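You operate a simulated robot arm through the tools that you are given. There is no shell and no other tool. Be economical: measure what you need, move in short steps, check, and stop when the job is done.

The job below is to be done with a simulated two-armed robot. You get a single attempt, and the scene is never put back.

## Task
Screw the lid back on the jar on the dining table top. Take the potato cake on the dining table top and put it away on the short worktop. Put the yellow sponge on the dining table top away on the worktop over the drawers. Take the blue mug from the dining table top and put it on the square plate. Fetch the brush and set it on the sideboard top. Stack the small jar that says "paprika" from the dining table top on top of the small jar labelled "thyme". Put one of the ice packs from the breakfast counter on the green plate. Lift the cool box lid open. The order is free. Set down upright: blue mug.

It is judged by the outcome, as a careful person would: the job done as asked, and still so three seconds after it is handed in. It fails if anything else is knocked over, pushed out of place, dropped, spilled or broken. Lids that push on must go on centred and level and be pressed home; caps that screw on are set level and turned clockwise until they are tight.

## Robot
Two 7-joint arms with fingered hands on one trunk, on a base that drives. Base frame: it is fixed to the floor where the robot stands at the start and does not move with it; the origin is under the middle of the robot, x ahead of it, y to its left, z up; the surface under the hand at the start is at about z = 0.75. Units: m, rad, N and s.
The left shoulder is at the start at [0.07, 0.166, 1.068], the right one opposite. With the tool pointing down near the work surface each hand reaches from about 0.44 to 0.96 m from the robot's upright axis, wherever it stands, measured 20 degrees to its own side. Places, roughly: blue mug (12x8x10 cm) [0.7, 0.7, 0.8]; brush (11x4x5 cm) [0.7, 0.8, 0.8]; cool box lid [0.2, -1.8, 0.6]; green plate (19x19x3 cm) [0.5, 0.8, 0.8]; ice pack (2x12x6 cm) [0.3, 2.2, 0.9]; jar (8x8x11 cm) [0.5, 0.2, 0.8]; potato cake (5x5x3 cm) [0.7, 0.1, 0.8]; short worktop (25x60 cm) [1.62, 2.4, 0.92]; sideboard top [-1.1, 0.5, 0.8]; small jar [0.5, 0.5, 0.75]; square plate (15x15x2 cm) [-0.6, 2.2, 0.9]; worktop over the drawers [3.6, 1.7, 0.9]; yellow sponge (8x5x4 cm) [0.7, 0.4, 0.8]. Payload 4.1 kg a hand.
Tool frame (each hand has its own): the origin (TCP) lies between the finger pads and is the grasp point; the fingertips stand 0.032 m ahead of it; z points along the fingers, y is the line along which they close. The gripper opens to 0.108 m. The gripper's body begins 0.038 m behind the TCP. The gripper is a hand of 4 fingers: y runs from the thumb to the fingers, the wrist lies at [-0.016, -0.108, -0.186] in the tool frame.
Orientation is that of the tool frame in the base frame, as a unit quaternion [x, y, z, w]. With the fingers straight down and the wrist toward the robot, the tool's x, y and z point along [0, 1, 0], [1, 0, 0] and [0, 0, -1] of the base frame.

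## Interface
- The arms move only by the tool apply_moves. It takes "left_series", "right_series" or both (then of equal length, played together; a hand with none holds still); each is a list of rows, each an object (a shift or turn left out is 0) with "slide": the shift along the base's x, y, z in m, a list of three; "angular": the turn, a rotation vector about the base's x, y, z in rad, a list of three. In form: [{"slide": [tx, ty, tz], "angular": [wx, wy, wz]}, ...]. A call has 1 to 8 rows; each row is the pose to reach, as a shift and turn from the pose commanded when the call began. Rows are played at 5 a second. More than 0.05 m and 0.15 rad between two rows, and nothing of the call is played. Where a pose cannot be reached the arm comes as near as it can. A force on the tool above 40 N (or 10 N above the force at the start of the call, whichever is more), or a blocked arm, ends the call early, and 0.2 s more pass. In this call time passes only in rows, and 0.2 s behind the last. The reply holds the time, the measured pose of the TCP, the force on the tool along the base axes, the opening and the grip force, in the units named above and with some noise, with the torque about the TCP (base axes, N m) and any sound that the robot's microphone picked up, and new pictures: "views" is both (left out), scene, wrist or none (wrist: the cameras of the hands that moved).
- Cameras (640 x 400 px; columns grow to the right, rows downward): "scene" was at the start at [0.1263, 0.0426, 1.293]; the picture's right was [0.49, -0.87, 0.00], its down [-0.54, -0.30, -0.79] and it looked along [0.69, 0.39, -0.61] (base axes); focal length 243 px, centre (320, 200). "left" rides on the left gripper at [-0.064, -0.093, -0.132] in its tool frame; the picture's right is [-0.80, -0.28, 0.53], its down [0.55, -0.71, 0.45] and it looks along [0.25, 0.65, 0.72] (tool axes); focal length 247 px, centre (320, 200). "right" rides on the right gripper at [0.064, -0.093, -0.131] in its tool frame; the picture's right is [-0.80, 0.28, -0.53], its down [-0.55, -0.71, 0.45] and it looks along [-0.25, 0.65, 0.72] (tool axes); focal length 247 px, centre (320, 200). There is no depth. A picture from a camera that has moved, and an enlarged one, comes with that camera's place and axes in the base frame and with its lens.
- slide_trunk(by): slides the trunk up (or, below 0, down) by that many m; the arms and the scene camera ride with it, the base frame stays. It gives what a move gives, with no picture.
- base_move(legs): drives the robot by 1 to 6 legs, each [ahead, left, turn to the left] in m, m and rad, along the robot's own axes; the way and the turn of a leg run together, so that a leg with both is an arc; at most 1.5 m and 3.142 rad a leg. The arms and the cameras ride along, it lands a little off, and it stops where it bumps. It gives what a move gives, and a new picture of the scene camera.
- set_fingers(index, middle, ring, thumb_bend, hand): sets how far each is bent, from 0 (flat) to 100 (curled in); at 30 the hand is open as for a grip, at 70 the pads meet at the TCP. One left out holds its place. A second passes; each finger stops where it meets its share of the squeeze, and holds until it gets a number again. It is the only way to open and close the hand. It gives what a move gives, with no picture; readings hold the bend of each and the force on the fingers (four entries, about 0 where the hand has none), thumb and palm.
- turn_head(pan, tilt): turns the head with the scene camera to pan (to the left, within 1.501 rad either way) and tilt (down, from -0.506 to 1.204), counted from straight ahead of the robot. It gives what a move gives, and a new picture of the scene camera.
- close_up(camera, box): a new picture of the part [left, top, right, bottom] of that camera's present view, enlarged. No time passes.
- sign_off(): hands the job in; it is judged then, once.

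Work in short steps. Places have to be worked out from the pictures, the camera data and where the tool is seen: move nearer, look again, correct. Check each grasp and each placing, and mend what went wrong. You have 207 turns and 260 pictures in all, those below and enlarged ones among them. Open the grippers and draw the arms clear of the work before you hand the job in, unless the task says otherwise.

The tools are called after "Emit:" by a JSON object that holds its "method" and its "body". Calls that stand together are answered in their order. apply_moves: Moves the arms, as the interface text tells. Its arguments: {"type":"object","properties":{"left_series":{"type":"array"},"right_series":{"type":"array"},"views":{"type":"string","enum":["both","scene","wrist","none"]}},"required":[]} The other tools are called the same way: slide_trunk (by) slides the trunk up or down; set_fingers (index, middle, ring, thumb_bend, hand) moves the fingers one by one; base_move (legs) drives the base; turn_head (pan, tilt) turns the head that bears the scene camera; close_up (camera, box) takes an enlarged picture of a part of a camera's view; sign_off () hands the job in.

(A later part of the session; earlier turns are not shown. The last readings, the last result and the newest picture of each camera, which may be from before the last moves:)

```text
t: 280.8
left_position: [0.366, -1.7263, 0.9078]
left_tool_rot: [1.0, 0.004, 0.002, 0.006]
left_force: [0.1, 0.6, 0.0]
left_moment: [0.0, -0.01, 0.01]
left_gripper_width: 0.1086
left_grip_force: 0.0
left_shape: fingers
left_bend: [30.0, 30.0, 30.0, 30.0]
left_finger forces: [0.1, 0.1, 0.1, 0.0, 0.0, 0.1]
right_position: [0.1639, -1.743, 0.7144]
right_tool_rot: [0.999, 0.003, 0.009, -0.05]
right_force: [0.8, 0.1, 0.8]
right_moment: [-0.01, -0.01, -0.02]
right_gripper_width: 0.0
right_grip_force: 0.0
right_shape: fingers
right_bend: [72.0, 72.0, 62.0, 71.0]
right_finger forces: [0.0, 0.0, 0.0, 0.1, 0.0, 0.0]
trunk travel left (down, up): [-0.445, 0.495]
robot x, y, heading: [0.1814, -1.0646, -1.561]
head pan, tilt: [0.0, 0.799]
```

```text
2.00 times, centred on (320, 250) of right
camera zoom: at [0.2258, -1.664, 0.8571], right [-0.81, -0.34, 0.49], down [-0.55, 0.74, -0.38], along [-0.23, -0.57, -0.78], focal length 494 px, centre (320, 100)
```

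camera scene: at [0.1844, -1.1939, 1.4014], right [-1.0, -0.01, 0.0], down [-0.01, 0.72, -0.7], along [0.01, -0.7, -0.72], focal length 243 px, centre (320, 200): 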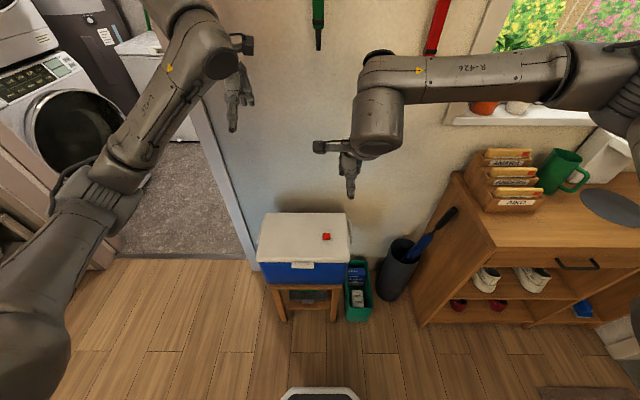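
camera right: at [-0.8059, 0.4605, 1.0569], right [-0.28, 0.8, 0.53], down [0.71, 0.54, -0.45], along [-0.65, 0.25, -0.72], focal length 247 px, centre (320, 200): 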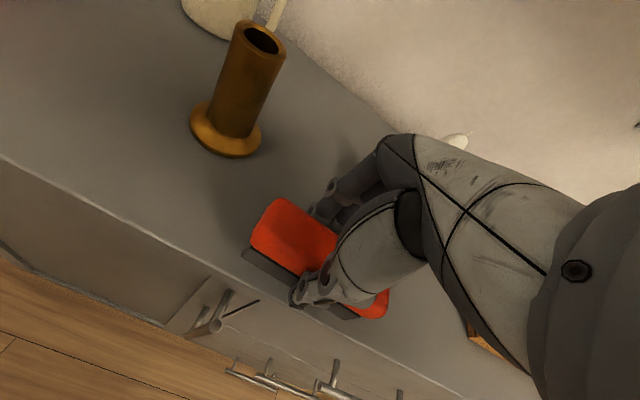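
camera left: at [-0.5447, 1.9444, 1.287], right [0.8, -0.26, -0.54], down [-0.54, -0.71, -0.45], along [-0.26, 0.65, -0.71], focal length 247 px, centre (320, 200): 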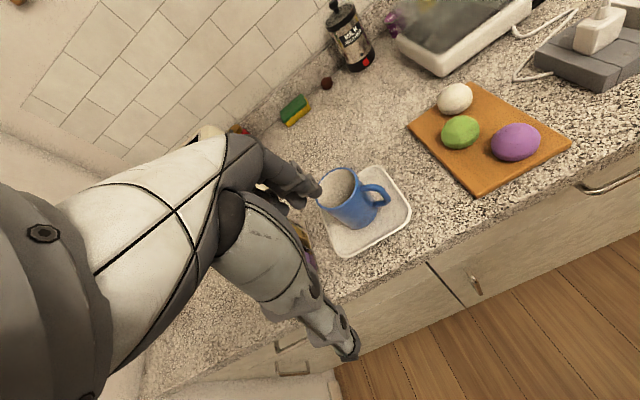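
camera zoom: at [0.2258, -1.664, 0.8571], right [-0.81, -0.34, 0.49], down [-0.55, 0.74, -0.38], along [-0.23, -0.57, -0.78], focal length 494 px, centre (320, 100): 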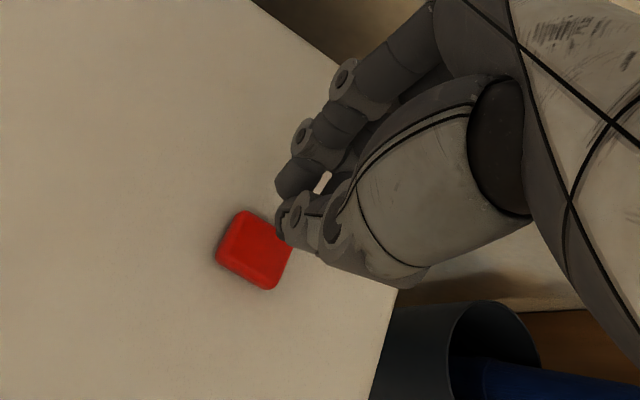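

A clean 12 N pinch still let go, yet it slid along y – perhaps it is a captive slider. I test by pushing it sideways along x.

Emit:
{"method": "apply_moves", "body": {"right_series": [{"slide": [0.035, 0, 0], "angular": [-0.1, 0, 0]}, {"slide": [0.07, 0, 0], "angular": [-0.1, 0, 0]}, {"slide": [0.07, 0, -0.02], "angular": [-0.1, 0, 0]}, {"slide": [0.07, 0, -0.034], "angular": [-0.1, 0, 0]}, {"slide": [0.05, 0, -0.034], "angular": [-0.1, 0, 0]}, {"slide": [0.037, 0, -0.034], "angular": [-0.1, 0, 0]}, {"slide": [0.029, 0, -0.034], "angular": [-0.1, 0, 0]}], "views": "none"}}

Emit:
{"method": "close_up", "body": {"camera": "right", "box": [200, 150, 440, 350]}}

Emit:
{"method": "close_up", "body": {"camera": "scene", "box": [260, 140, 400, 260]}}

```text
t: 282.4
left_position: [0.3678, -1.727, 0.9064]
left_tool_rot: [1.0, 0.004, 0.003, 0.006]
left_force: [-0.3, -0.7, 0.4]
left_moment: [0.01, -0.01, 0.03]
left_gripper_width: 0.1088
left_grip_force: 0.0
left_shape: fingers
left_bend: [30.0, 30.0, 30.0, 30.0]
left_finger forces: [0.0, 0.0, 0.0, 0.1, 0.0, 0.1]
right_position: [0.1922, -1.7433, 0.6808]
right_tool_rot: [1.0, 0.004, 0.009, -0.002]
right_force: [-0.2, -0.6, 0.2]
right_moment: [0.02, -0.03, 0.02]
right_gripper_width: 0.0
right_grip_force: 0.1
right_shape: fingers
right_bend: [72.0, 72.0, 62.0, 71.0]
right_finger forces: [0.0, 0.0, 0.0, 0.0, 0.1, 0.0]
trunk travel left (down, up): [-0.445, 0.495]
robot x, y, heading: [0.181, -1.0628, -1.562]
head pan, tilt: [0.0, 0.799]
```

```text
2.00 times, centred on (320, 250) of right
camera zoom: at [0.2542, -1.65, 0.814], right [-0.81, -0.29, 0.52], down [-0.55, 0.7, -0.46], along [-0.23, -0.65, -0.72], focal length 494 px, centre (320, 100)
```

zoom: 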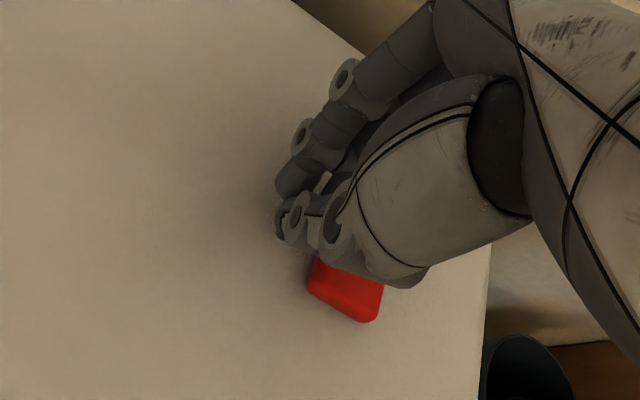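

```text
3.33 times, centred on (330, 200) of scene
camera zoom: at [0.1833, -1.1933, 1.1515], right [-1.0, -0.01, 0.0], down [-0.01, 0.72, -0.7], along [0.01, -0.7, -0.72], focal length 810 px, centre (287, 200)
```

zoom: 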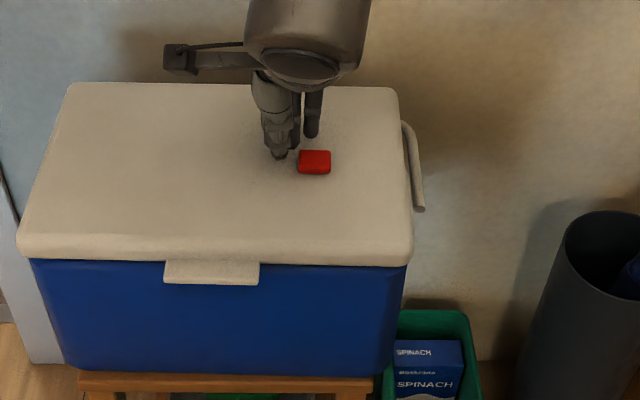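

The block stayed within ~1 cm, so it is loose and just slipping out as the tips rise while closing. I pre-shape almost to its width, go down around it to the lid, and only then squeeze.

Emit:
{"method": "apply_moves", "body": {"right_series": [{"slide": [0.02, 0, 0.015]}, {"slide": [0.0, 0.001, 0.04], "angular": [0.1, 0, 0]}, {"slide": [-0.028, 0.002, 0.04], "angular": [0.1, 0, 0]}], "views": "none"}}

Emit:
{"method": "set_fingers", "body": {"hand": "right", "index": 60, "middle": 60, "ring": 45, "thumb_bend": 59}}

Emit:
{"method": "close_up", "body": {"camera": "right", "box": [200, 150, 440, 350]}}

```text
t: 283.2
left_position: [0.3669, -1.7267, 0.9068]
left_tool_rot: [1.0, 0.004, 0.004, 0.006]
left_force: [0.7, 1.5, 0.3]
left_moment: [0.02, 0.02, -0.04]
left_gripper_width: 0.1087
left_grip_force: 0.0
left_shape: fingers
left_bend: [30.0, 30.0, 30.0, 30.0]
left_finger forces: [0.1, 0.1, 0.1, 0.0, 0.1, 0.0]
right_position: [0.1636, -1.7421, 0.7201]
right_tool_rot: [0.999, 0.003, 0.009, -0.051]
right_force: [-0.2, 0.0, -0.6]
right_moment: [-0.03, 0.01, 0.02]
right_gripper_width: 0.0
right_grip_force: 0.2
right_shape: fingers
right_bend: [72.0, 72.0, 62.0, 71.0]
right_finger forces: [0.0, 0.1, 0.0, 0.1, 0.0, 0.0]
trunk travel left (down, up): [-0.445, 0.495]
robot x, y, heading: [0.1809, -1.0593, -1.562]
head pan, tilt: [0.0, 0.799]
```

```text
t: 284.2
left_position: [0.3661, -1.7267, 0.9069]
left_tool_rot: [1.0, 0.004, 0.003, 0.007]
left_force: [0.2, 0.1, -0.3]
left_moment: [0.01, -0.01, 0.03]
left_gripper_width: 0.1087
left_grip_force: 0.0
left_shape: fingers
left_bend: [30.0, 30.0, 30.0, 30.0]
left_finger forces: [0.1, 0.0, 0.1, 0.0, 0.0, 0.1]
right_position: [0.1635, -1.7417, 0.7191]
right_tool_rot: [0.999, 0.003, 0.009, -0.052]
right_force: [-0.5, 0.6, 0.1]
right_moment: [-0.01, 0.02, 0.02]
right_gripper_width: 0.0296
right_grip_force: 0.1
right_shape: fingers
right_bend: [60.0, 60.0, 45.0, 59.0]
right_finger forces: [0.0, 0.0, 0.0, 0.1, 0.1, 0.1]
trunk travel left (down, up): [-0.445, 0.495]
robot x, y, heading: [0.1847, -1.0601, -1.562]
head pan, tilt: [0.0, 0.799]
```

```text
2.00 times, centred on (320, 250) of right
camera zoom: at [0.2263, -1.6621, 0.8619], right [-0.81, -0.34, 0.49], down [-0.55, 0.75, -0.38], along [-0.23, -0.57, -0.79], focal length 494 px, centre (320, 100)
```

zoom: 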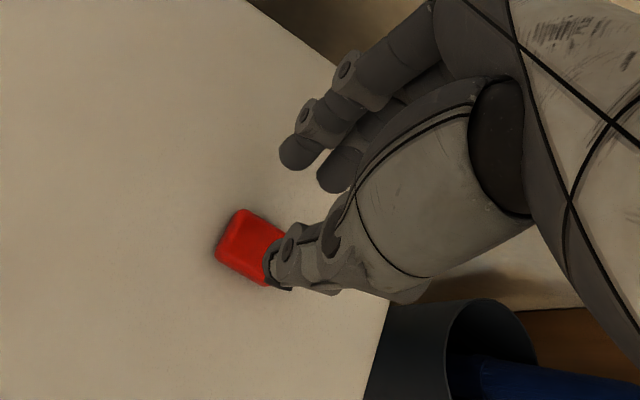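

Block is ~8 mm toward the front of my tip line. I shift, descend to the lid, then squeeze.

Emit:
{"method": "apply_moves", "body": {"right_series": [{"slide": [0, 0.0075, -0.015]}, {"slide": [0, 0.0075, -0.03]}, {"slide": [0, 0.0075, -0.037]}, {"slide": [0, 0.0075, -0.041]}, {"slide": [0, 0.0075, -0.044]}], "views": "none"}}

Emit:
{"method": "close_up", "body": {"camera": "right", "box": [220, 170, 380, 310]}}

```text
t: 285.4
left_position: [0.3658, -1.7251, 0.9072]
left_tool_rot: [1.0, 0.004, 0.003, 0.007]
left_force: [0.0, 1.0, -0.2]
left_moment: [0.01, 0.0, -0.02]
left_gripper_width: 0.1087
left_grip_force: 0.1
left_shape: fingers
left_bend: [30.0, 30.0, 30.0, 30.0]
left_finger forces: [0.1, 0.0, 0.0, 0.0, 0.0, 0.0]
right_position: [0.1648, -1.7334, 0.6798]
right_tool_rot: [0.999, 0.002, 0.01, -0.049]
right_force: [-1.7, -3.0, 15.6]
right_moment: [-0.39, 0.03, -0.03]
right_gripper_width: 0.0295
right_grip_force: 8.0
right_shape: fingers
right_bend: [60.0, 60.0, 45.0, 59.0]
right_finger forces: [11.9, 3.8, 0.3, 0.1, 0.0, 0.0]
trunk travel left (down, up): [-0.445, 0.495]
robot x, y, heading: [0.1834, -1.0635, -1.564]
head pan, tilt: [0.0, 0.799]
```

```text
2.86 times, centred on (300, 240) of right
camera zoom: at [0.2264, -1.654, 0.8207], right [-0.81, -0.34, 0.49], down [-0.54, 0.74, -0.39], along [-0.23, -0.58, -0.78], focal length 706 px, centre (377, 86)
```

zoom: 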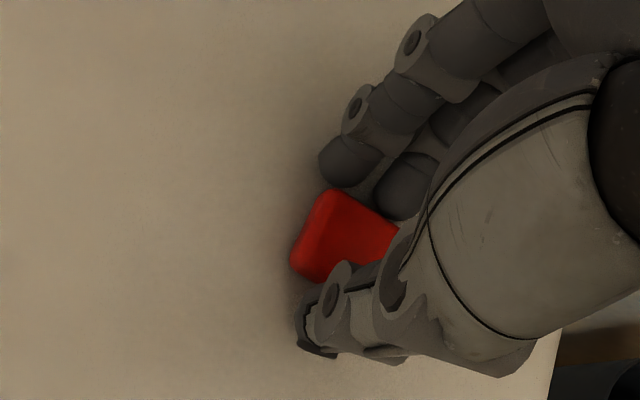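

The block sits right between tips at lid level. Squeeze and lift.

Emit:
{"method": "set_fingers", "body": {"hand": "right", "index": 80, "middle": 80, "thumb_bend": 80}}

Emit:
{"method": "apply_moves", "body": {"right_series": [{"slide": [0, 0, 0.003]}, {"slide": [0, 0, 0.007]}, {"slide": [0, 0, 0.012]}], "views": "none"}}

Emit:
{"method": "close_up", "body": {"camera": "right", "box": [220, 170, 380, 310]}}

```text
t: 286.4
left_position: [0.3669, -1.7245, 0.9079]
left_tool_rot: [1.0, 0.004, 0.003, 0.007]
left_force: [-0.6, 0.4, -0.5]
left_moment: [-0.02, -0.02, -0.02]
left_gripper_width: 0.1085
left_grip_force: 0.0
left_shape: fingers
left_bend: [30.0, 30.0, 30.0, 30.0]
left_finger forces: [0.0, 0.0, 0.0, 0.0, 0.1, 0.0]
right_position: [0.1643, -1.7324, 0.6784]
right_tool_rot: [0.999, 0.003, 0.008, -0.05]
right_force: [-1.1, -1.9, 19.4]
right_moment: [-0.87, 0.62, 0.03]
right_gripper_width: 0.0222
right_grip_force: 29.7
right_shape: fingers
right_bend: [64.0, 64.0, 43.0, 64.0]
right_finger forces: [9.9, 10.2, 19.6, 0.0, 19.9, 0.1]
trunk travel left (down, up): [-0.445, 0.495]
robot x, y, heading: [0.1843, -1.0628, -1.562]
head pan, tilt: [0.0, 0.799]
```

```text
t: 287.2
left_position: [0.3668, -1.7275, 0.9061]
left_tool_rot: [1.0, 0.005, 0.002, 0.006]
left_force: [-0.9, 0.7, 0.5]
left_moment: [0.0, -0.01, 0.0]
left_gripper_width: 0.1086
left_grip_force: 0.0
left_shape: fingers
left_bend: [30.0, 30.0, 30.0, 30.0]
left_finger forces: [0.0, 0.0, 0.1, 0.1, 0.0, 0.1]
right_position: [0.1647, -1.7343, 0.6878]
right_tool_rot: [0.999, 0.003, 0.008, -0.052]
right_force: [2.0, -1.0, -0.3]
right_moment: [0.06, -0.07, -0.01]
right_gripper_width: 0.022
right_grip_force: 20.3
right_shape: fingers
right_bend: [64.0, 63.0, 45.0, 65.0]
right_finger forces: [10.2, 10.6, 0.0, 0.1, 19.4, 0.1]
trunk travel left (down, up): [-0.445, 0.495]
robot x, y, heading: [0.1823, -1.0593, -1.563]
head pan, tilt: [0.0, 0.799]
```

```text
2.86 times, centred on (300, 240) of right
camera zoom: at [0.2263, -1.6542, 0.8293], right [-0.8, -0.34, 0.49], down [-0.55, 0.75, -0.38], along [-0.23, -0.57, -0.79], focal length 706 px, centre (377, 86)
```

zoom: 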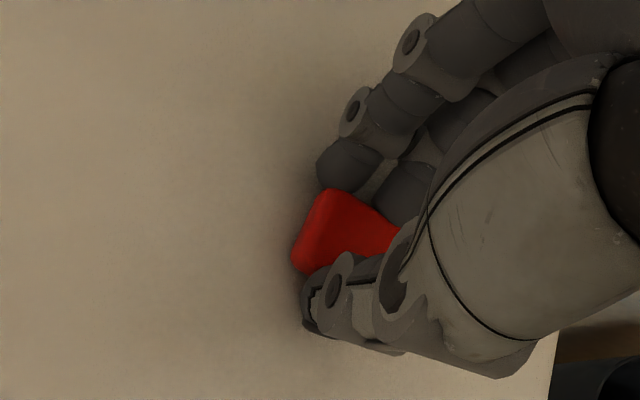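

The block is lifted clear. I raise it, shift the base right toward the cabinet, and look for a free spot on its top.

Emit:
{"method": "apply_moves", "body": {"right_series": [{"slide": [0, 0, 0.04]}, {"slide": [0, 0, 0.085]}, {"slide": [0, 0.02, 0.13]}, {"slide": [0, 0.05, 0.17]}, {"slide": [0, 0.08, 0.2]}, {"slide": [0, 0.1, 0.24]}], "views": "none"}}

Emit:
{"method": "base_move", "body": {"legs": [[0, -0.4, 0]]}}

Emit:
{"method": "turn_head", "body": {"pan": -0.4, "tilt": 0.75}}

```text
t: 288.6
left_position: [0.367, -1.7266, 0.9077]
left_tool_rot: [1.0, 0.004, 0.003, 0.007]
left_force: [0.9, 0.5, 1.0]
left_moment: [-0.02, -0.02, 0.01]
left_gripper_width: 0.1089
left_grip_force: 0.1
left_shape: fingers
left_bend: [30.0, 30.0, 30.0, 30.0]
left_finger forces: [0.0, 0.1, 0.0, 0.0, 0.0, 0.0]
right_position: [0.1649, -1.6332, 0.9292]
right_tool_rot: [0.999, 0.002, 0.009, -0.051]
right_force: [0.5, -0.3, -0.7]
right_moment: [0.02, -0.03, -0.06]
right_gripper_width: 0.0
right_grip_force: 0.0
right_shape: fingers
right_bend: [71.0, 72.0, 45.0, 75.0]
right_finger forces: [0.0, 0.0, 0.1, 0.0, 0.0, 0.0]
trunk travel left (down, up): [-0.445, 0.495]
robot x, y, heading: [0.1803, -1.0637, -1.562]
head pan, tilt: [0.0, 0.799]
```

```text
t: 291.1
left_position: [-0.0384, -1.7299, 0.9061]
left_tool_rot: [1.0, 0.004, 0.003, 0.006]
left_force: [0.1, 0.0, -0.1]
left_moment: [-0.02, 0.03, 0.01]
left_gripper_width: 0.1089
left_grip_force: 0.0
left_shape: fingers
left_bend: [30.0, 30.0, 30.0, 30.0]
left_finger forces: [0.1, 0.0, 0.0, 0.0, 0.0, 0.1]
right_position: [-0.2401, -1.6372, 0.9298]
right_tool_rot: [0.999, 0.003, 0.009, -0.052]
right_force: [-0.2, 0.1, 0.1]
right_moment: [0.02, 0.02, 0.0]
right_gripper_width: 0.0
right_grip_force: 0.1
right_shape: fingers
right_bend: [71.0, 72.0, 45.0, 75.0]
right_finger forces: [0.1, 0.0, 0.0, 0.0, 0.0, 0.0]
trunk travel left (down, up): [-0.445, 0.495]
robot x, y, heading: [-0.222, -1.0658, -1.565]
head pan, tilt: [0.0, 0.799]
camera scene: at [-0.2207, -1.1966, 1.1515], right [-1.0, -0.01, 0.0], down [0.0, 0.72, -0.7], along [0.01, -0.7, -0.72], focal length 243 px, centre (320, 200)
```

scene: 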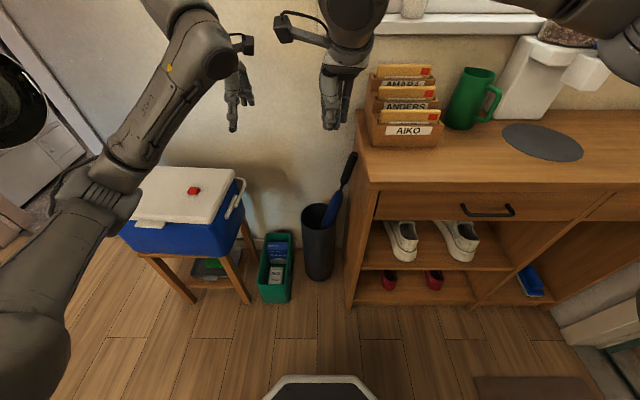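

```text
t: 292.0
left_position: [-0.0378, -1.7305, 0.9077]
left_tool_rot: [1.0, 0.004, 0.004, 0.006]
left_force: [0.1, -0.1, -0.9]
left_moment: [0.02, 0.02, 0.01]
left_gripper_width: 0.1084
left_grip_force: 0.0
left_shape: fingers
left_bend: [30.0, 30.0, 30.0, 30.0]
left_finger forces: [0.0, 0.1, 0.0, 0.0, 0.1, 0.0]
right_position: [-0.239, -1.6376, 0.9292]
right_tool_rot: [0.999, 0.003, 0.009, -0.05]
right_force: [0.6, -0.3, 0.1]
right_moment: [0.0, -0.02, -0.02]
right_gripper_width: 0.0
right_grip_force: 0.0
right_shape: fingers
right_bend: [71.0, 72.0, 45.0, 75.0]
right_finger forces: [0.1, 0.0, 0.0, 0.0, 0.1, 0.0]
trunk travel left (down, up): [-0.445, 0.495]
robot x, y, heading: [-0.2218, -1.064, -1.565]
head pan, tilt: [-0.4, 0.75]
camera scene: at [-0.2522, -1.1925, 1.1555], right [-0.92, 0.38, 0.0], down [0.26, 0.63, -0.73], along [-0.28, -0.68, -0.68], focal length 243 px, centre (320, 200)
```

scene: 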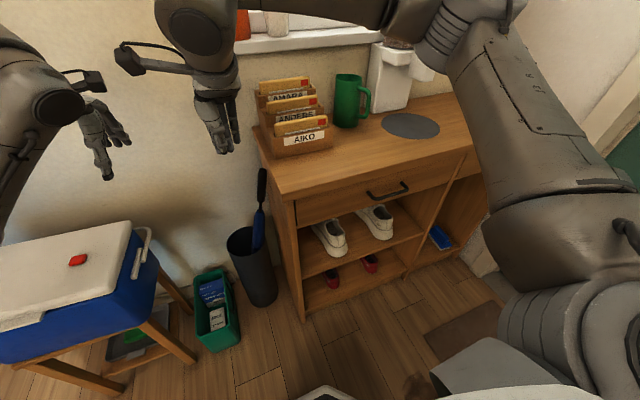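

The block is back on the lid at the same place – it slipped off in the quick lift. I return and repeat the same grasp, this time lifting slowly.

Emit:
{"method": "base_move", "body": {"legs": [[0, 0.4, 0]]}}

Emit:
{"method": "set_fingers", "body": {"hand": "right", "index": 59, "middle": 59, "ring": 45, "thumb_bend": 58}}

```text
t: 294.5
left_position: [0.3609, -1.7272, 0.9062]
left_tool_rot: [1.0, 0.002, 0.002, 0.006]
left_force: [1.3, -0.1, 0.7]
left_moment: [-0.01, 0.04, 0.0]
left_gripper_width: 0.1091
left_grip_force: 0.0
left_shape: fingers
left_bend: [30.0, 30.0, 30.0, 30.0]
left_finger forces: [0.0, 0.0, 0.1, 0.0, 0.0, 0.1]
right_position: [0.1584, -1.6351, 0.93]
right_tool_rot: [0.999, 0.001, 0.009, -0.052]
right_force: [-0.6, -0.2, 0.6]
right_moment: [-0.01, -0.02, 0.01]
right_gripper_width: 0.0
right_grip_force: 0.1
right_shape: fingers
right_bend: [71.0, 72.0, 45.0, 75.0]
right_finger forces: [0.0, 0.1, 0.1, 0.1, 0.0, 0.1]
trunk travel left (down, up): [-0.445, 0.495]
robot x, y, heading: [0.182, -1.062, -1.565]
head pan, tilt: [-0.4, 0.75]
camera scene: at [0.1474, -1.1898, 1.1555], right [-0.92, 0.38, 0.0], down [0.26, 0.63, -0.73], along [-0.28, -0.68, -0.68], focal length 243 px, centre (320, 200)
```

scene: 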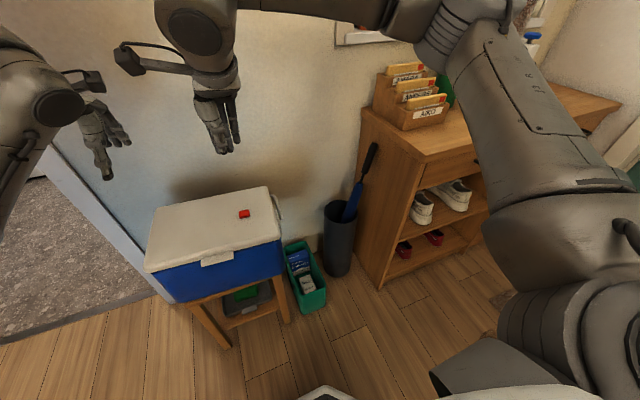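

```text
t: 295.5
left_position: [0.361, -1.7275, 0.9069]
left_tool_rot: [1.0, 0.003, 0.003, 0.006]
left_force: [0.1, -0.2, 0.3]
left_moment: [-0.03, -0.01, 0.01]
left_gripper_width: 0.1087
left_grip_force: 0.1
left_shape: fingers
left_bend: [30.0, 30.0, 30.0, 30.0]
left_finger forces: [0.1, 0.0, 0.0, 0.0, 0.0, 0.1]
right_position: [0.1593, -1.6352, 0.9294]
right_tool_rot: [0.999, 0.002, 0.009, -0.05]
right_force: [-1.4, 0.6, 0.7]
right_moment: [0.03, 0.0, -0.02]
right_gripper_width: 0.0337
right_grip_force: 0.2
right_shape: fingers
right_bend: [59.0, 59.0, 45.0, 57.0]
right_finger forces: [0.1, 0.0, 0.0, 0.0, 0.1, 0.0]
trunk travel left (down, up): [-0.445, 0.495]
robot x, y, heading: [0.177, -1.0637, -1.566]
head pan, tilt: [-0.4, 0.75]
```

The evidence (lid edge and block both moved with my hand; block always at the same spot) shows the red piece is fixed to the lid – it's part of it. I leave it, back up a little, and bring the left hand to point forward under the front tab.

Emit:
{"method": "base_move", "body": {"legs": [[-0.15, 0, 0]]}}

Emit:
{"method": "apply_moves", "body": {"left_series": [{"slide": [-0.013, 0.01, -0.02], "angular": [-0.145, 0, 0]}, {"slide": [-0.026, 0.02, -0.045], "angular": [-0.29, 0, 0]}, {"slide": [-0.039, 0.03, -0.07], "angular": [-0.435, 0, 0]}, {"slide": [-0.052, 0.04, -0.1], "angular": [-0.58, 0, 0]}, {"slide": [-0.065, 0.045, -0.135], "angular": [-0.725, 0, 0]}, {"slide": [-0.08, 0.05, -0.17], "angular": [-0.87, 0, 0]}, {"slide": [-0.095, 0.05, -0.21], "angular": [-1.015, 0, 0]}, {"slide": [-0.107, 0.05, -0.25], "angular": [-1.16, 0, 0]}], "right_series": [{"slide": [-0.02, 0.01, 0.01]}, {"slide": [-0.04, 0.02, 0.02]}, {"slide": [-0.06, 0.03, 0.03]}, {"slide": [-0.08, 0.03, 0.03]}, {"slide": [-0.1, 0.03, 0.03]}, {"slide": [-0.12, 0.03, 0.03]}, {"slide": [-0.14, 0.03, 0.03]}, {"slide": [-0.16, 0.03, 0.03]}], "views": "none"}}

Emit:
{"method": "turn_head", "body": {"pan": 0.1, "tilt": 0.85}}

```text
t: 296.9
left_position: [0.3592, -1.5766, 0.9078]
left_tool_rot: [1.0, 0.003, 0.003, 0.006]
left_force: [0.0, 0.6, 1.3]
left_moment: [-0.03, -0.02, 0.0]
left_gripper_width: 0.1088
left_grip_force: 0.0
left_shape: fingers
left_bend: [30.0, 30.0, 30.0, 30.0]
left_finger forces: [0.1, 0.0, 0.1, 0.0, 0.0, 0.0]
right_position: [0.1576, -1.4832, 0.9301]
right_tool_rot: [0.999, 0.0, 0.008, -0.05]
right_force: [0.2, 0.6, -0.2]
right_moment: [0.01, 0.0, 0.03]
right_gripper_width: 0.0338
right_grip_force: 0.1
right_shape: fingers
right_bend: [59.0, 59.0, 45.0, 57.0]
right_finger forces: [0.0, 0.1, 0.0, 0.0, 0.1, 0.1]
trunk travel left (down, up): [-0.445, 0.495]
robot x, y, heading: [0.1775, -0.9136, -1.566]
head pan, tilt: [-0.4, 0.75]
camera scene: at [0.1457, -1.0381, 1.1557], right [-0.92, 0.38, 0.0], down [0.26, 0.63, -0.73], along [-0.28, -0.68, -0.68], focal length 243 px, centre (320, 200)
```

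scene: 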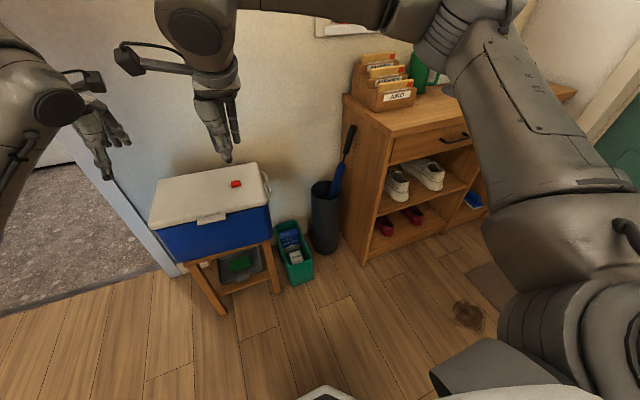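

```text
t: 298.7
left_position: [0.2517, -1.5289, 0.6544]
left_tool_rot: [0.834, 0.003, 0.001, 0.552]
left_force: [0.4, 0.6, 0.6]
left_moment: [-0.01, 0.0, -0.02]
left_gripper_width: 0.1085
left_grip_force: 0.0
left_shape: fingers
left_bend: [30.0, 30.0, 30.0, 30.0]
left_finger forces: [0.0, 0.0, 0.0, 0.0, 0.0, 0.0]
right_position: [-0.0026, -1.4543, 0.9594]
right_tool_rot: [0.999, 0.001, 0.009, -0.052]
right_force: [-0.3, -0.2, 0.9]
right_moment: [-0.03, -0.01, 0.02]
right_gripper_width: 0.0336
right_grip_force: 0.1
right_shape: fingers
right_bend: [59.0, 59.0, 45.0, 57.0]
right_finger forces: [0.0, 0.1, 0.0, 0.0, 0.0, 0.1]
trunk travel left (down, up): [-0.445, 0.495]
robot x, y, heading: [0.1786, -0.9112, -1.567]
head pan, tilt: [-0.4, 0.75]
```

```text
t: 299.6
left_position: [0.2525, -1.5287, 0.6579]
left_tool_rot: [0.834, 0.005, 0.002, 0.552]
left_force: [0.5, -0.6, -0.4]
left_moment: [0.05, 0.0, -0.04]
left_gripper_width: 0.1085
left_grip_force: 0.1
left_shape: fingers
left_bend: [30.0, 30.0, 30.0, 30.0]
left_finger forces: [0.0, 0.1, 0.0, 0.1, 0.0, 0.0]
right_position: [-0.003, -1.4544, 0.959]
right_tool_rot: [0.999, 0.0, 0.009, -0.051]
right_force: [-0.1, 0.7, -0.9]
right_moment: [0.02, 0.03, -0.02]
right_gripper_width: 0.0338
right_grip_force: 0.1
right_shape: fingers
right_bend: [59.0, 59.0, 45.0, 57.0]
right_finger forces: [0.1, 0.0, 0.0, 0.1, 0.0, 0.0]
trunk travel left (down, up): [-0.445, 0.495]
robot x, y, heading: [0.1743, -0.9158, -1.565]
head pan, tilt: [0.099, 0.85]
camera scene: at [0.1856, -1.0407, 1.1475], right [-0.99, -0.1, 0.0], down [-0.08, 0.75, -0.66], along [0.07, -0.66, -0.75], focal length 243 px, centre (320, 200)
```

scene: 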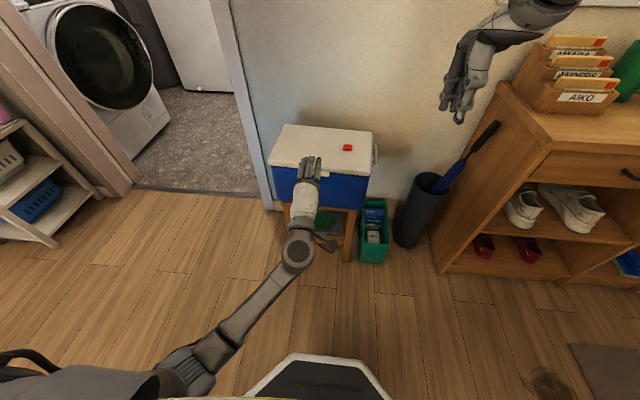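

Emit:
{"method": "close_up", "body": {"camera": "scene", "box": [255, 110, 395, 240]}}

Emit:
{"method": "close_up", "body": {"camera": "left", "box": [0, 0, 640, 400]}}

```text
3.08 times, centred on (325, 175) of scene
camera zoom: at [0.1856, -1.0407, 1.1475], right [-0.99, -0.1, 0.0], down [-0.08, 0.75, -0.66], along [0.07, -0.66, -0.75], focal length 748 px, centre (305, 277)
```

zoom: 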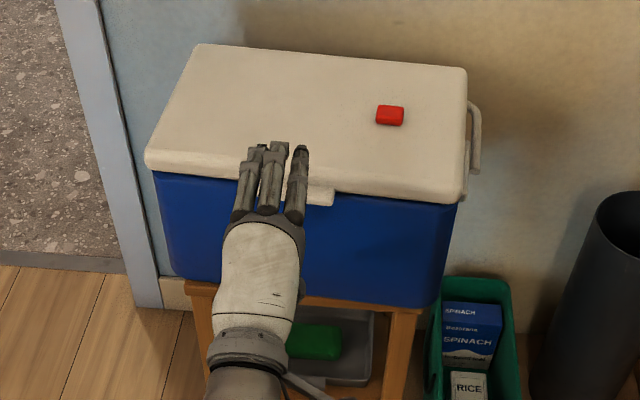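

```text
1.00 times, centred on (320, 200) of left (not enlarged: the box is as wide or as high as the picture)
camera zoom: at [0.1858, -1.3717, 0.6232], right [-0.8, -0.39, -0.47], down [0.55, -0.13, -0.83], along [0.26, -0.91, 0.32], focal length 247 px, centre (320, 200)
```

zoom: 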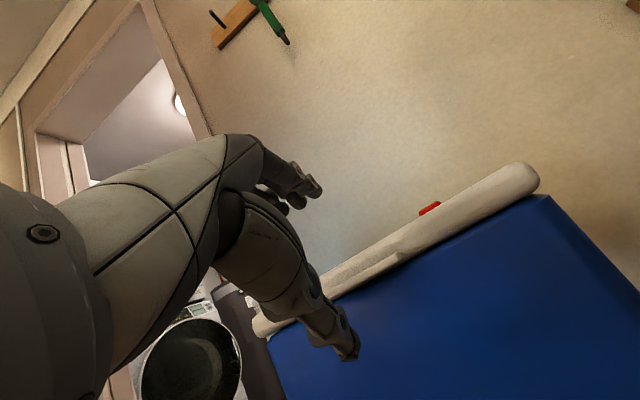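

Emit:
{"method": "close_up", "body": {"camera": "left", "box": [310, 170, 550, 330]}}

```text
2.50 times, centred on (430, 250) of left
camera zoom: at [0.1858, -1.3717, 0.6232], right [-0.8, -0.39, -0.47], down [0.55, -0.13, -0.83], along [0.26, -0.91, 0.32], focal length 617 px, centre (45, 75)
```

zoom: 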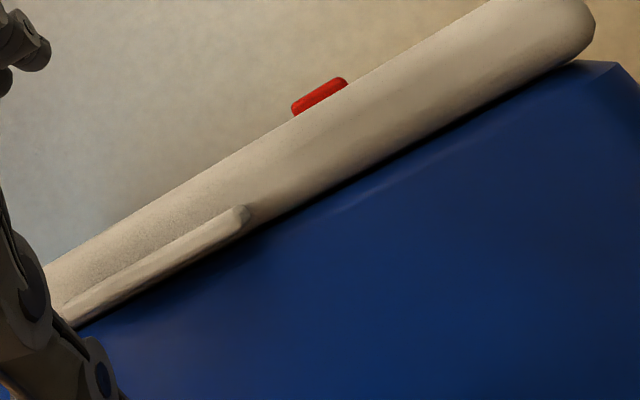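

The tab's underside is at z≈0.612. I pitch the hand level, drop below the tab, then slide the fingers under it.

Emit:
{"method": "apply_moves", "body": {"left_series": [{"slide": [0.002, 0.0, -0.03], "angular": [-0.12, 0, 0]}, {"slide": [0.002, 0.0, -0.07], "angular": [-0.24, 0, 0]}, {"slide": [0.002, 0.0, -0.113], "angular": [-0.35, 0, 0]}, {"slide": [0.002, -0.03, -0.113], "angular": [-0.35, 0, 0]}], "views": "none"}}

Emit:
{"method": "close_up", "body": {"camera": "left", "box": [160, 60, 560, 340]}}

Emit:
{"method": "close_up", "body": {"camera": "scene", "box": [255, 110, 395, 240]}}

```text
t: 300.6
left_position: [0.2532, -1.5597, 0.544]
left_tool_rot: [0.723, 0.003, 0.0, 0.69]
left_force: [0.7, -1.1, 0.1]
left_moment: [0.02, 0.01, -0.01]
left_gripper_width: 0.1088
left_grip_force: 0.0
left_shape: fingers
left_bend: [30.0, 30.0, 30.0, 30.0]
left_finger forces: [0.0, 0.0, 0.1, 0.1, 0.0, 0.0]
right_position: [-0.0035, -1.4555, 0.9595]
right_tool_rot: [0.999, 0.0, 0.009, -0.052]
right_force: [0.1, 0.2, -0.3]
right_moment: [-0.01, -0.01, 0.02]
right_gripper_width: 0.0337
right_grip_force: 0.1
right_shape: fingers
right_bend: [59.0, 59.0, 45.0, 57.0]
right_finger forces: [0.1, 0.0, 0.0, 0.0, 0.0, 0.0]
trunk travel left (down, up): [-0.445, 0.495]
robot x, y, heading: [0.1775, -0.9147, -1.564]
head pan, tilt: [0.099, 0.85]
```

```text
1.43 times, centred on (360, 200) of left
camera zoom: at [0.1884, -1.4233, 0.458], right [-0.8, -0.52, -0.3], down [0.55, -0.41, -0.73], along [0.26, -0.75, 0.61], focal length 353 px, centre (263, 200)
```

zoom: 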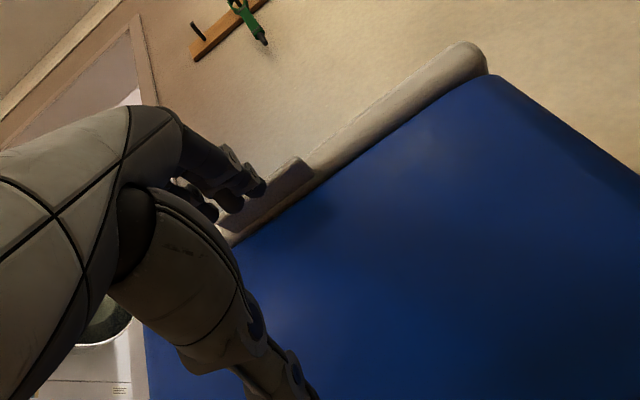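

```text
3.08 times, centred on (325, 175) of scene
camera zoom: at [0.1856, -1.0409, 1.1474], right [-0.99, -0.1, 0.0], down [-0.08, 0.75, -0.66], along [0.07, -0.66, -0.75], focal length 748 px, centre (305, 277)
```

zoom: 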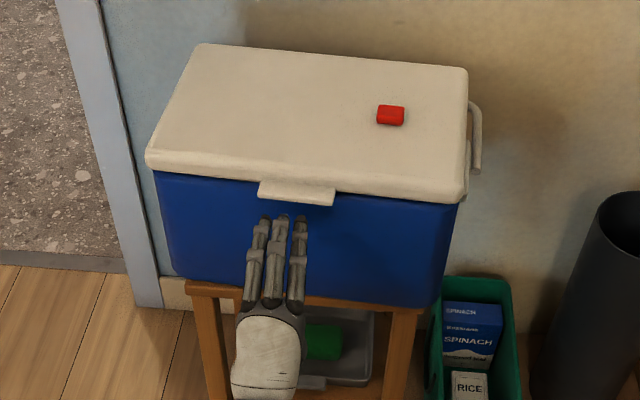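

Fingers are lined up just below the tab. I shift 1 cm right and slide forward under it.

Emit:
{"method": "apply_moves", "body": {"left_series": [{"slide": [-0.01, -0.01, -0.004]}, {"slide": [-0.01, -0.025, -0.004]}, {"slide": [-0.01, -0.04, -0.004]}, {"slide": [-0.01, -0.05, -0.004]}], "views": "none"}}

Emit:
{"method": "close_up", "body": {"camera": "scene", "box": [255, 110, 395, 240]}}

```text
t: 301.6
left_position: [0.2445, -1.6074, 0.5397]
left_tool_rot: [0.724, 0.004, 0.001, 0.69]
left_force: [0.6, 5.3, -1.4]
left_moment: [-0.35, 0.06, 0.04]
left_gripper_width: 0.1088
left_grip_force: 3.7
left_shape: fingers
left_bend: [30.0, 30.0, 30.0, 30.0]
left_finger forces: [0.1, 6.7, 0.0, 0.0, 0.0, 0.0]
right_position: [-0.003, -1.4544, 0.9603]
right_tool_rot: [0.999, 0.0, 0.009, -0.051]
right_force: [0.1, -0.1, 0.4]
right_moment: [-0.03, 0.04, -0.02]
right_gripper_width: 0.0338
right_grip_force: 0.0
right_shape: fingers
right_bend: [59.0, 59.0, 45.0, 57.0]
right_finger forces: [0.1, 0.0, 0.1, 0.1, 0.1, 0.0]
trunk travel left (down, up): [-0.445, 0.495]
robot x, y, heading: [0.1742, -0.9136, -1.568]
head pan, tilt: [0.099, 0.85]
```

```text
3.08 times, centred on (325, 175) of scene
camera zoom: at [0.1857, -1.0404, 1.1475], right [-0.99, -0.1, 0.0], down [-0.08, 0.75, -0.66], along [0.07, -0.66, -0.75], focal length 748 px, centre (305, 277)
```

zoom: 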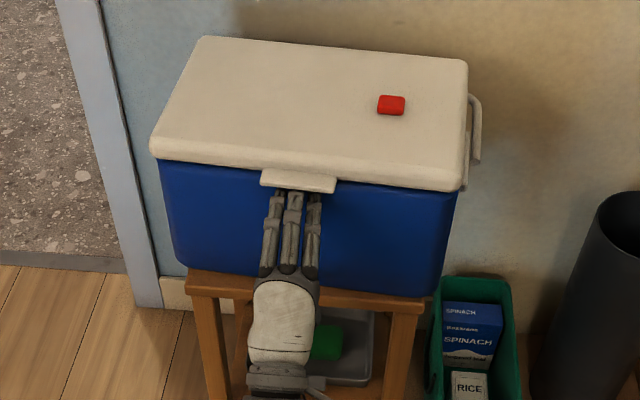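

The fingers are under the tab (the box slid back by under a centimetre). I relieve the push and start lifting.

Emit:
{"method": "apply_moves", "body": {"left_series": [{"slide": [0, 0.005, 0.005]}, {"slide": [0, 0.005, 0.02]}, {"slide": [0, 0.004, 0.04]}, {"slide": [0, 0.002, 0.06]}, {"slide": [0, -0.001, 0.08]}], "views": "none"}}

Emit:
{"method": "close_up", "body": {"camera": "scene", "box": [255, 90, 395, 220]}}

```text
t: 302.8
left_position: [0.245, -1.61, 0.6202]
left_tool_rot: [0.724, 0.004, 0.001, 0.69]
left_force: [0.6, 0.5, -1.8]
left_moment: [0.01, 0.02, 0.02]
left_gripper_width: 0.1075
left_grip_force: 0.8
left_shape: fingers
left_bend: [31.0, 31.0, 30.0, 30.0]
left_finger forces: [0.7, 0.8, 0.1, 0.0, 0.0, 0.1]
right_position: [-0.0022, -1.455, 0.9602]
right_tool_rot: [0.999, 0.0, 0.008, -0.05]
right_force: [0.2, -1.0, 0.5]
right_moment: [0.01, 0.01, 0.03]
right_gripper_width: 0.0338
right_grip_force: 0.1
right_shape: fingers
right_bend: [59.0, 59.0, 45.0, 57.0]
right_finger forces: [0.0, 0.1, 0.0, 0.0, 0.1, 0.1]
trunk travel left (down, up): [-0.445, 0.495]
robot x, y, heading: [0.1767, -0.9095, -1.569]
head pan, tilt: [0.099, 0.85]
```

```text
3.08 times, centred on (325, 155) of scene
camera zoom: at [0.1857, -1.0408, 1.1474], right [-0.99, -0.1, 0.0], down [-0.08, 0.75, -0.66], along [0.07, -0.66, -0.75], focal length 748 px, centre (305, 338)
```

zoom: 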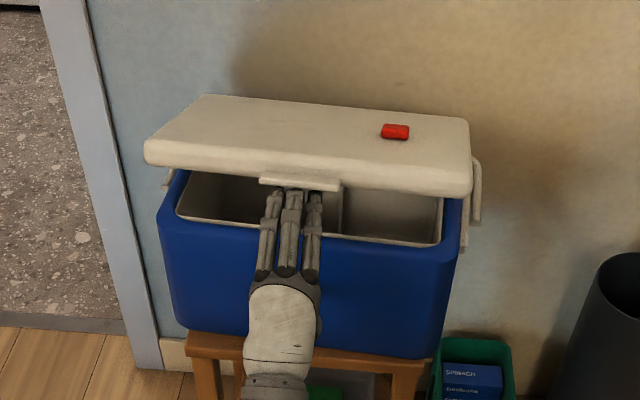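

The lid is opening nicely, the red piece staying put. I follow the arc upward to ~35° and check again.

Emit:
{"method": "apply_moves", "body": {"left_series": [{"slide": [0, -0.005, 0.013], "angular": [-0.05, 0, 0]}, {"slide": [0, -0.011, 0.026], "angular": [-0.1, 0, 0]}, {"slide": [0, -0.017, 0.038], "angular": [-0.15, 0, 0]}, {"slide": [0, -0.024, 0.05], "angular": [-0.2, 0, 0]}, {"slide": [0, -0.031, 0.062], "angular": [-0.25, 0, 0]}], "views": "none"}}

Emit:
{"method": "close_up", "body": {"camera": "scene", "box": [255, 70, 395, 200]}}

```text
t: 304.0
left_position: [0.2432, -1.6401, 0.6818]
left_tool_rot: [0.632, 0.003, -0.001, 0.775]
left_force: [-2.3, 5.2, -3.7]
left_moment: [0.45, 0.17, -0.01]
left_gripper_width: 0.1163
left_grip_force: 3.3
left_shape: fingers
left_bend: [30.0, 30.0, 30.0, 23.0]
left_finger forces: [0.1, 0.1, 0.0, 0.0, 7.3, 0.0]
right_position: [-0.004, -1.4546, 0.9612]
right_tool_rot: [0.999, 0.0, 0.009, -0.05]
right_force: [-0.2, -0.5, -0.5]
right_moment: [-0.01, 0.0, 0.02]
right_gripper_width: 0.0337
right_grip_force: 0.0
right_shape: fingers
right_bend: [59.0, 59.0, 45.0, 57.0]
right_finger forces: [0.1, 0.1, 0.0, 0.0, 0.0, 0.1]
trunk travel left (down, up): [-0.445, 0.495]
robot x, y, heading: [0.1746, -0.9123, -1.57]
head pan, tilt: [0.099, 0.85]
```

```text
3.08 times, centred on (325, 135) of scene
camera zoom: at [0.1852, -1.0406, 1.1474], right [-0.99, -0.1, 0.0], down [-0.08, 0.75, -0.66], along [0.07, -0.66, -0.75], focal length 748 px, centre (305, 400)
```

zoom: 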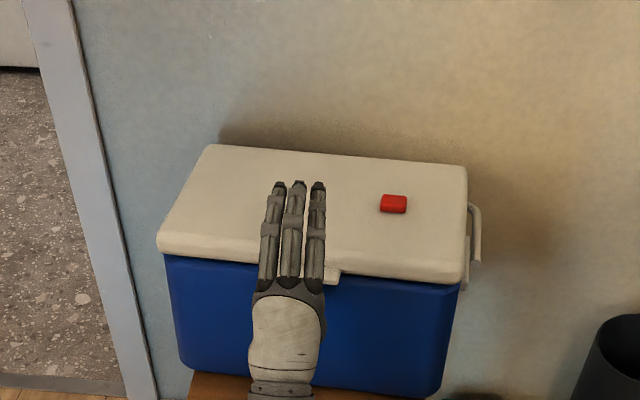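

The tab slipped off and the lid closed again. I back off, return below the tab, and next time push farther under once it is raised.

Emit:
{"method": "apply_moves", "body": {"left_series": [{"slide": [0, 0.04, 0.005], "angular": [0.06, 0, 0]}, {"slide": [0, 0.075, 0], "angular": [0.13, 0, 0]}, {"slide": [0, 0.085, -0.04], "angular": [0.2, 0, 0]}, {"slide": [0, 0.085, -0.085], "angular": [0.25, 0, 0]}, {"slide": [0, 0.085, -0.13], "angular": [0.25, 0, 0]}, {"slide": [0, 0.085, -0.145], "angular": [0.25, 0, 0]}, {"slide": [0, 0.055, -0.145], "angular": [0.25, 0, 0]}, {"slide": [0, 0.037, -0.145], "angular": [0.25, 0, 0]}], "views": "none"}}

Emit:
{"method": "close_up", "body": {"camera": "scene", "box": [255, 100, 395, 230]}}

```text
t: 305.8
left_position: [0.2441, -1.6027, 0.5372]
left_tool_rot: [0.724, 0.004, 0.001, 0.69]
left_force: [-1.0, -0.1, -0.3]
left_moment: [-0.02, 0.0, 0.03]
left_gripper_width: 0.109
left_grip_force: 0.0
left_shape: fingers
left_bend: [30.0, 30.0, 30.0, 30.0]
left_finger forces: [0.1, 0.0, 0.1, 0.0, 0.0, 0.1]
right_position: [-0.0038, -1.4549, 0.9599]
right_tool_rot: [0.999, 0.0, 0.009, -0.051]
right_force: [0.3, 0.4, -0.2]
right_moment: [0.03, -0.03, -0.03]
right_gripper_width: 0.0338
right_grip_force: 0.1
right_shape: fingers
right_bend: [59.0, 59.0, 45.0, 57.0]
right_finger forces: [0.0, 0.0, 0.0, 0.0, 0.0, 0.0]
trunk travel left (down, up): [-0.445, 0.495]
robot x, y, heading: [0.1761, -0.9102, -1.562]
head pan, tilt: [0.099, 0.85]
```

```text
3.08 times, centred on (325, 165) of scene
camera zoom: at [0.1856, -1.0407, 1.1475], right [-0.99, -0.1, 0.0], down [-0.08, 0.75, -0.66], along [0.07, -0.66, -0.75], focal length 748 px, centre (305, 308)
```

zoom: 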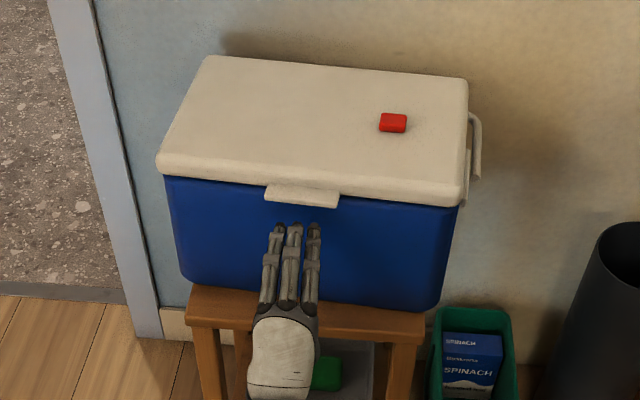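

The box has slid back about 2 cm on its stool, so I must push less. I tuck the thumb out of the way so the fingers can go deeper, then check.

Emit:
{"method": "set_fingers", "body": {"hand": "left", "index": 30, "middle": 30, "ring": 30, "thumb_bend": 100}}

Emit:
{"method": "close_up", "body": {"camera": "left", "box": [120, 60, 520, 360]}}

```text
t: 306.8
left_position: [0.2454, -1.6034, 0.5368]
left_tool_rot: [0.724, 0.004, 0.0, 0.69]
left_force: [-0.1, -0.9, 0.8]
left_moment: [0.01, -0.02, -0.03]
left_gripper_width: 0.029
left_grip_force: 0.1
left_shape: fingers
left_bend: [29.0, 30.0, 30.0, 97.0]
left_finger forces: [0.0, 0.0, 0.0, 0.0, 0.1, 0.0]
right_position: [-0.0033, -1.4544, 0.9596]
right_tool_rot: [0.999, 0.001, 0.008, -0.05]
right_force: [0.3, -0.7, 0.2]
right_moment: [0.02, -0.01, 0.0]
right_gripper_width: 0.0337
right_grip_force: 0.1
right_shape: fingers
right_bend: [59.0, 59.0, 45.0, 57.0]
right_finger forces: [0.0, 0.0, 0.1, 0.1, 0.1, 0.1]
trunk travel left (down, up): [-0.445, 0.495]
robot x, y, heading: [0.1767, -0.9146, -1.561]
head pan, tilt: [0.099, 0.85]
```

```text
1.33 times, centred on (320, 210) of left
camera zoom: at [0.1788, -1.4674, 0.4513], right [-0.8, -0.52, -0.31], down [0.55, -0.41, -0.73], along [0.26, -0.75, 0.61], focal length 329 px, centre (320, 187)
```

zoom: 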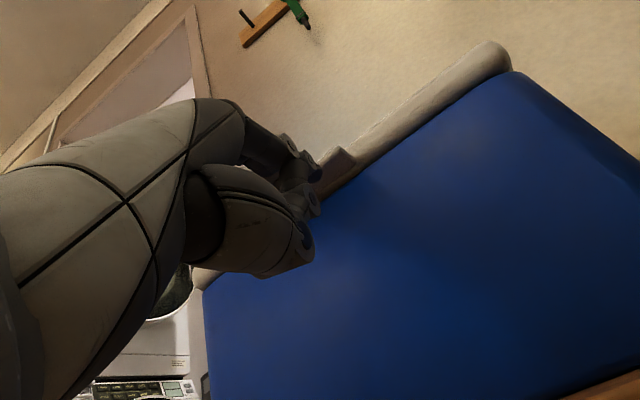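

The thumb is tucked. Now I slide under the tab, lift, and follow through deeper under the lid.

Emit:
{"method": "apply_moves", "body": {"left_series": [{"slide": [0, -0.014, 0]}, {"slide": [0, -0.026, 0]}, {"slide": [0, -0.026, 0.02]}, {"slide": [0, -0.026, 0.04]}, {"slide": [0, -0.032, 0.06]}, {"slide": [0, -0.043, 0.08]}, {"slide": [0, -0.056, 0.1]}, {"slide": [0, -0.07, 0.12]}], "views": "none"}}

Emit:
{"method": "close_up", "body": {"camera": "scene", "box": [255, 80, 395, 210]}}

```text
t: 308.6
left_position: [0.2438, -1.6732, 0.6581]
left_tool_rot: [0.723, 0.004, 0.001, 0.69]
left_force: [-1.5, 5.8, 1.8]
left_moment: [-0.49, -0.09, -0.12]
left_gripper_width: 0.0307
left_grip_force: 4.0
left_shape: fingers
left_bend: [27.0, 30.0, 30.0, 98.0]
left_finger forces: [7.6, 0.1, 0.0, 0.1, 0.0, 0.0]
right_position: [-0.0031, -1.4536, 0.9598]
right_tool_rot: [0.999, 0.001, 0.009, -0.051]
right_force: [-1.0, -0.1, 0.1]
right_moment: [0.01, 0.01, 0.01]
right_gripper_width: 0.0338
right_grip_force: 0.1
right_shape: fingers
right_bend: [59.0, 59.0, 45.0, 57.0]
right_finger forces: [0.0, 0.1, 0.0, 0.0, 0.0, 0.1]
trunk travel left (down, up): [-0.445, 0.495]
robot x, y, heading: [0.1759, -0.9145, -1.567]
head pan, tilt: [0.099, 0.85]
```

```text
3.08 times, centred on (325, 145) of scene
camera zoom: at [0.1854, -1.0399, 1.1476], right [-0.99, -0.1, 0.0], down [-0.08, 0.75, -0.66], along [0.07, -0.66, -0.75], focal length 748 px, centre (305, 369)
```

zoom: 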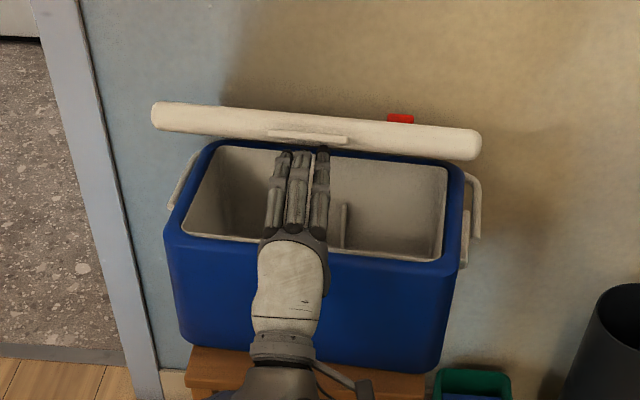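

The lid is well past 45° and the red piece is indeed fixed to it. I keep pushing up and back.

Emit:
{"method": "apply_moves", "body": {"left_series": [{"slide": [0, -0.006, 0.015]}, {"slide": [0, -0.018, 0.03]}, {"slide": [0, -0.033, 0.042]}, {"slide": [0, -0.05, 0.05]}, {"slide": [0, -0.068, 0.056]}, {"slide": [0, -0.086, 0.06]}, {"slide": [0, -0.105, 0.062]}, {"slide": [0, -0.125, 0.064]}], "views": "scene"}}

```text
t: 310.4
left_position: [0.2452, -1.7985, 0.7203]
left_tool_rot: [0.725, 0.003, 0.0, 0.689]
left_force: [-1.0, -0.8, 0.3]
left_moment: [0.04, 0.01, 0.01]
left_gripper_width: 0.0311
left_grip_force: 0.1
left_shape: fingers
left_bend: [28.0, 30.0, 30.0, 99.0]
left_finger forces: [0.0, 0.1, 0.0, 0.0, 0.0, 0.0]
right_position: [-0.0031, -1.4546, 0.9597]
right_tool_rot: [0.999, 0.002, 0.009, -0.051]
right_force: [-0.3, -0.2, 0.0]
right_moment: [0.01, 0.04, -0.04]
right_gripper_width: 0.0338
right_grip_force: 0.1
right_shape: fingers
right_bend: [59.0, 59.0, 45.0, 57.0]
right_finger forces: [0.1, 0.0, 0.0, 0.0, 0.1, 0.1]
trunk travel left (down, up): [-0.445, 0.495]
robot x, y, heading: [0.1793, -0.9168, -1.565]
head pan, tilt: [0.099, 0.85]
camera scene: at [0.185, -1.0405, 1.1473], right [-0.99, -0.1, 0.0], down [-0.08, 0.75, -0.66], along [0.07, -0.66, -0.75], focal length 243 px, centre (320, 200)
```

scene: 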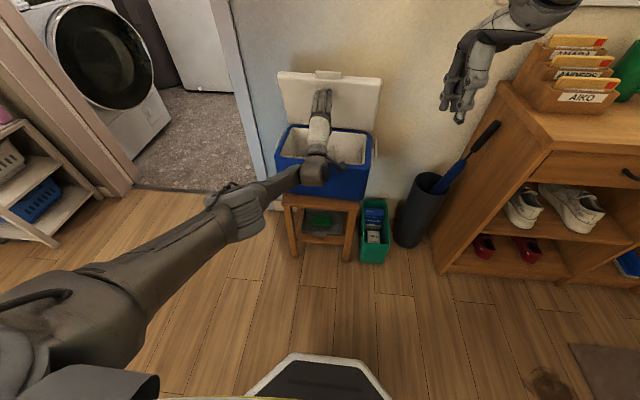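

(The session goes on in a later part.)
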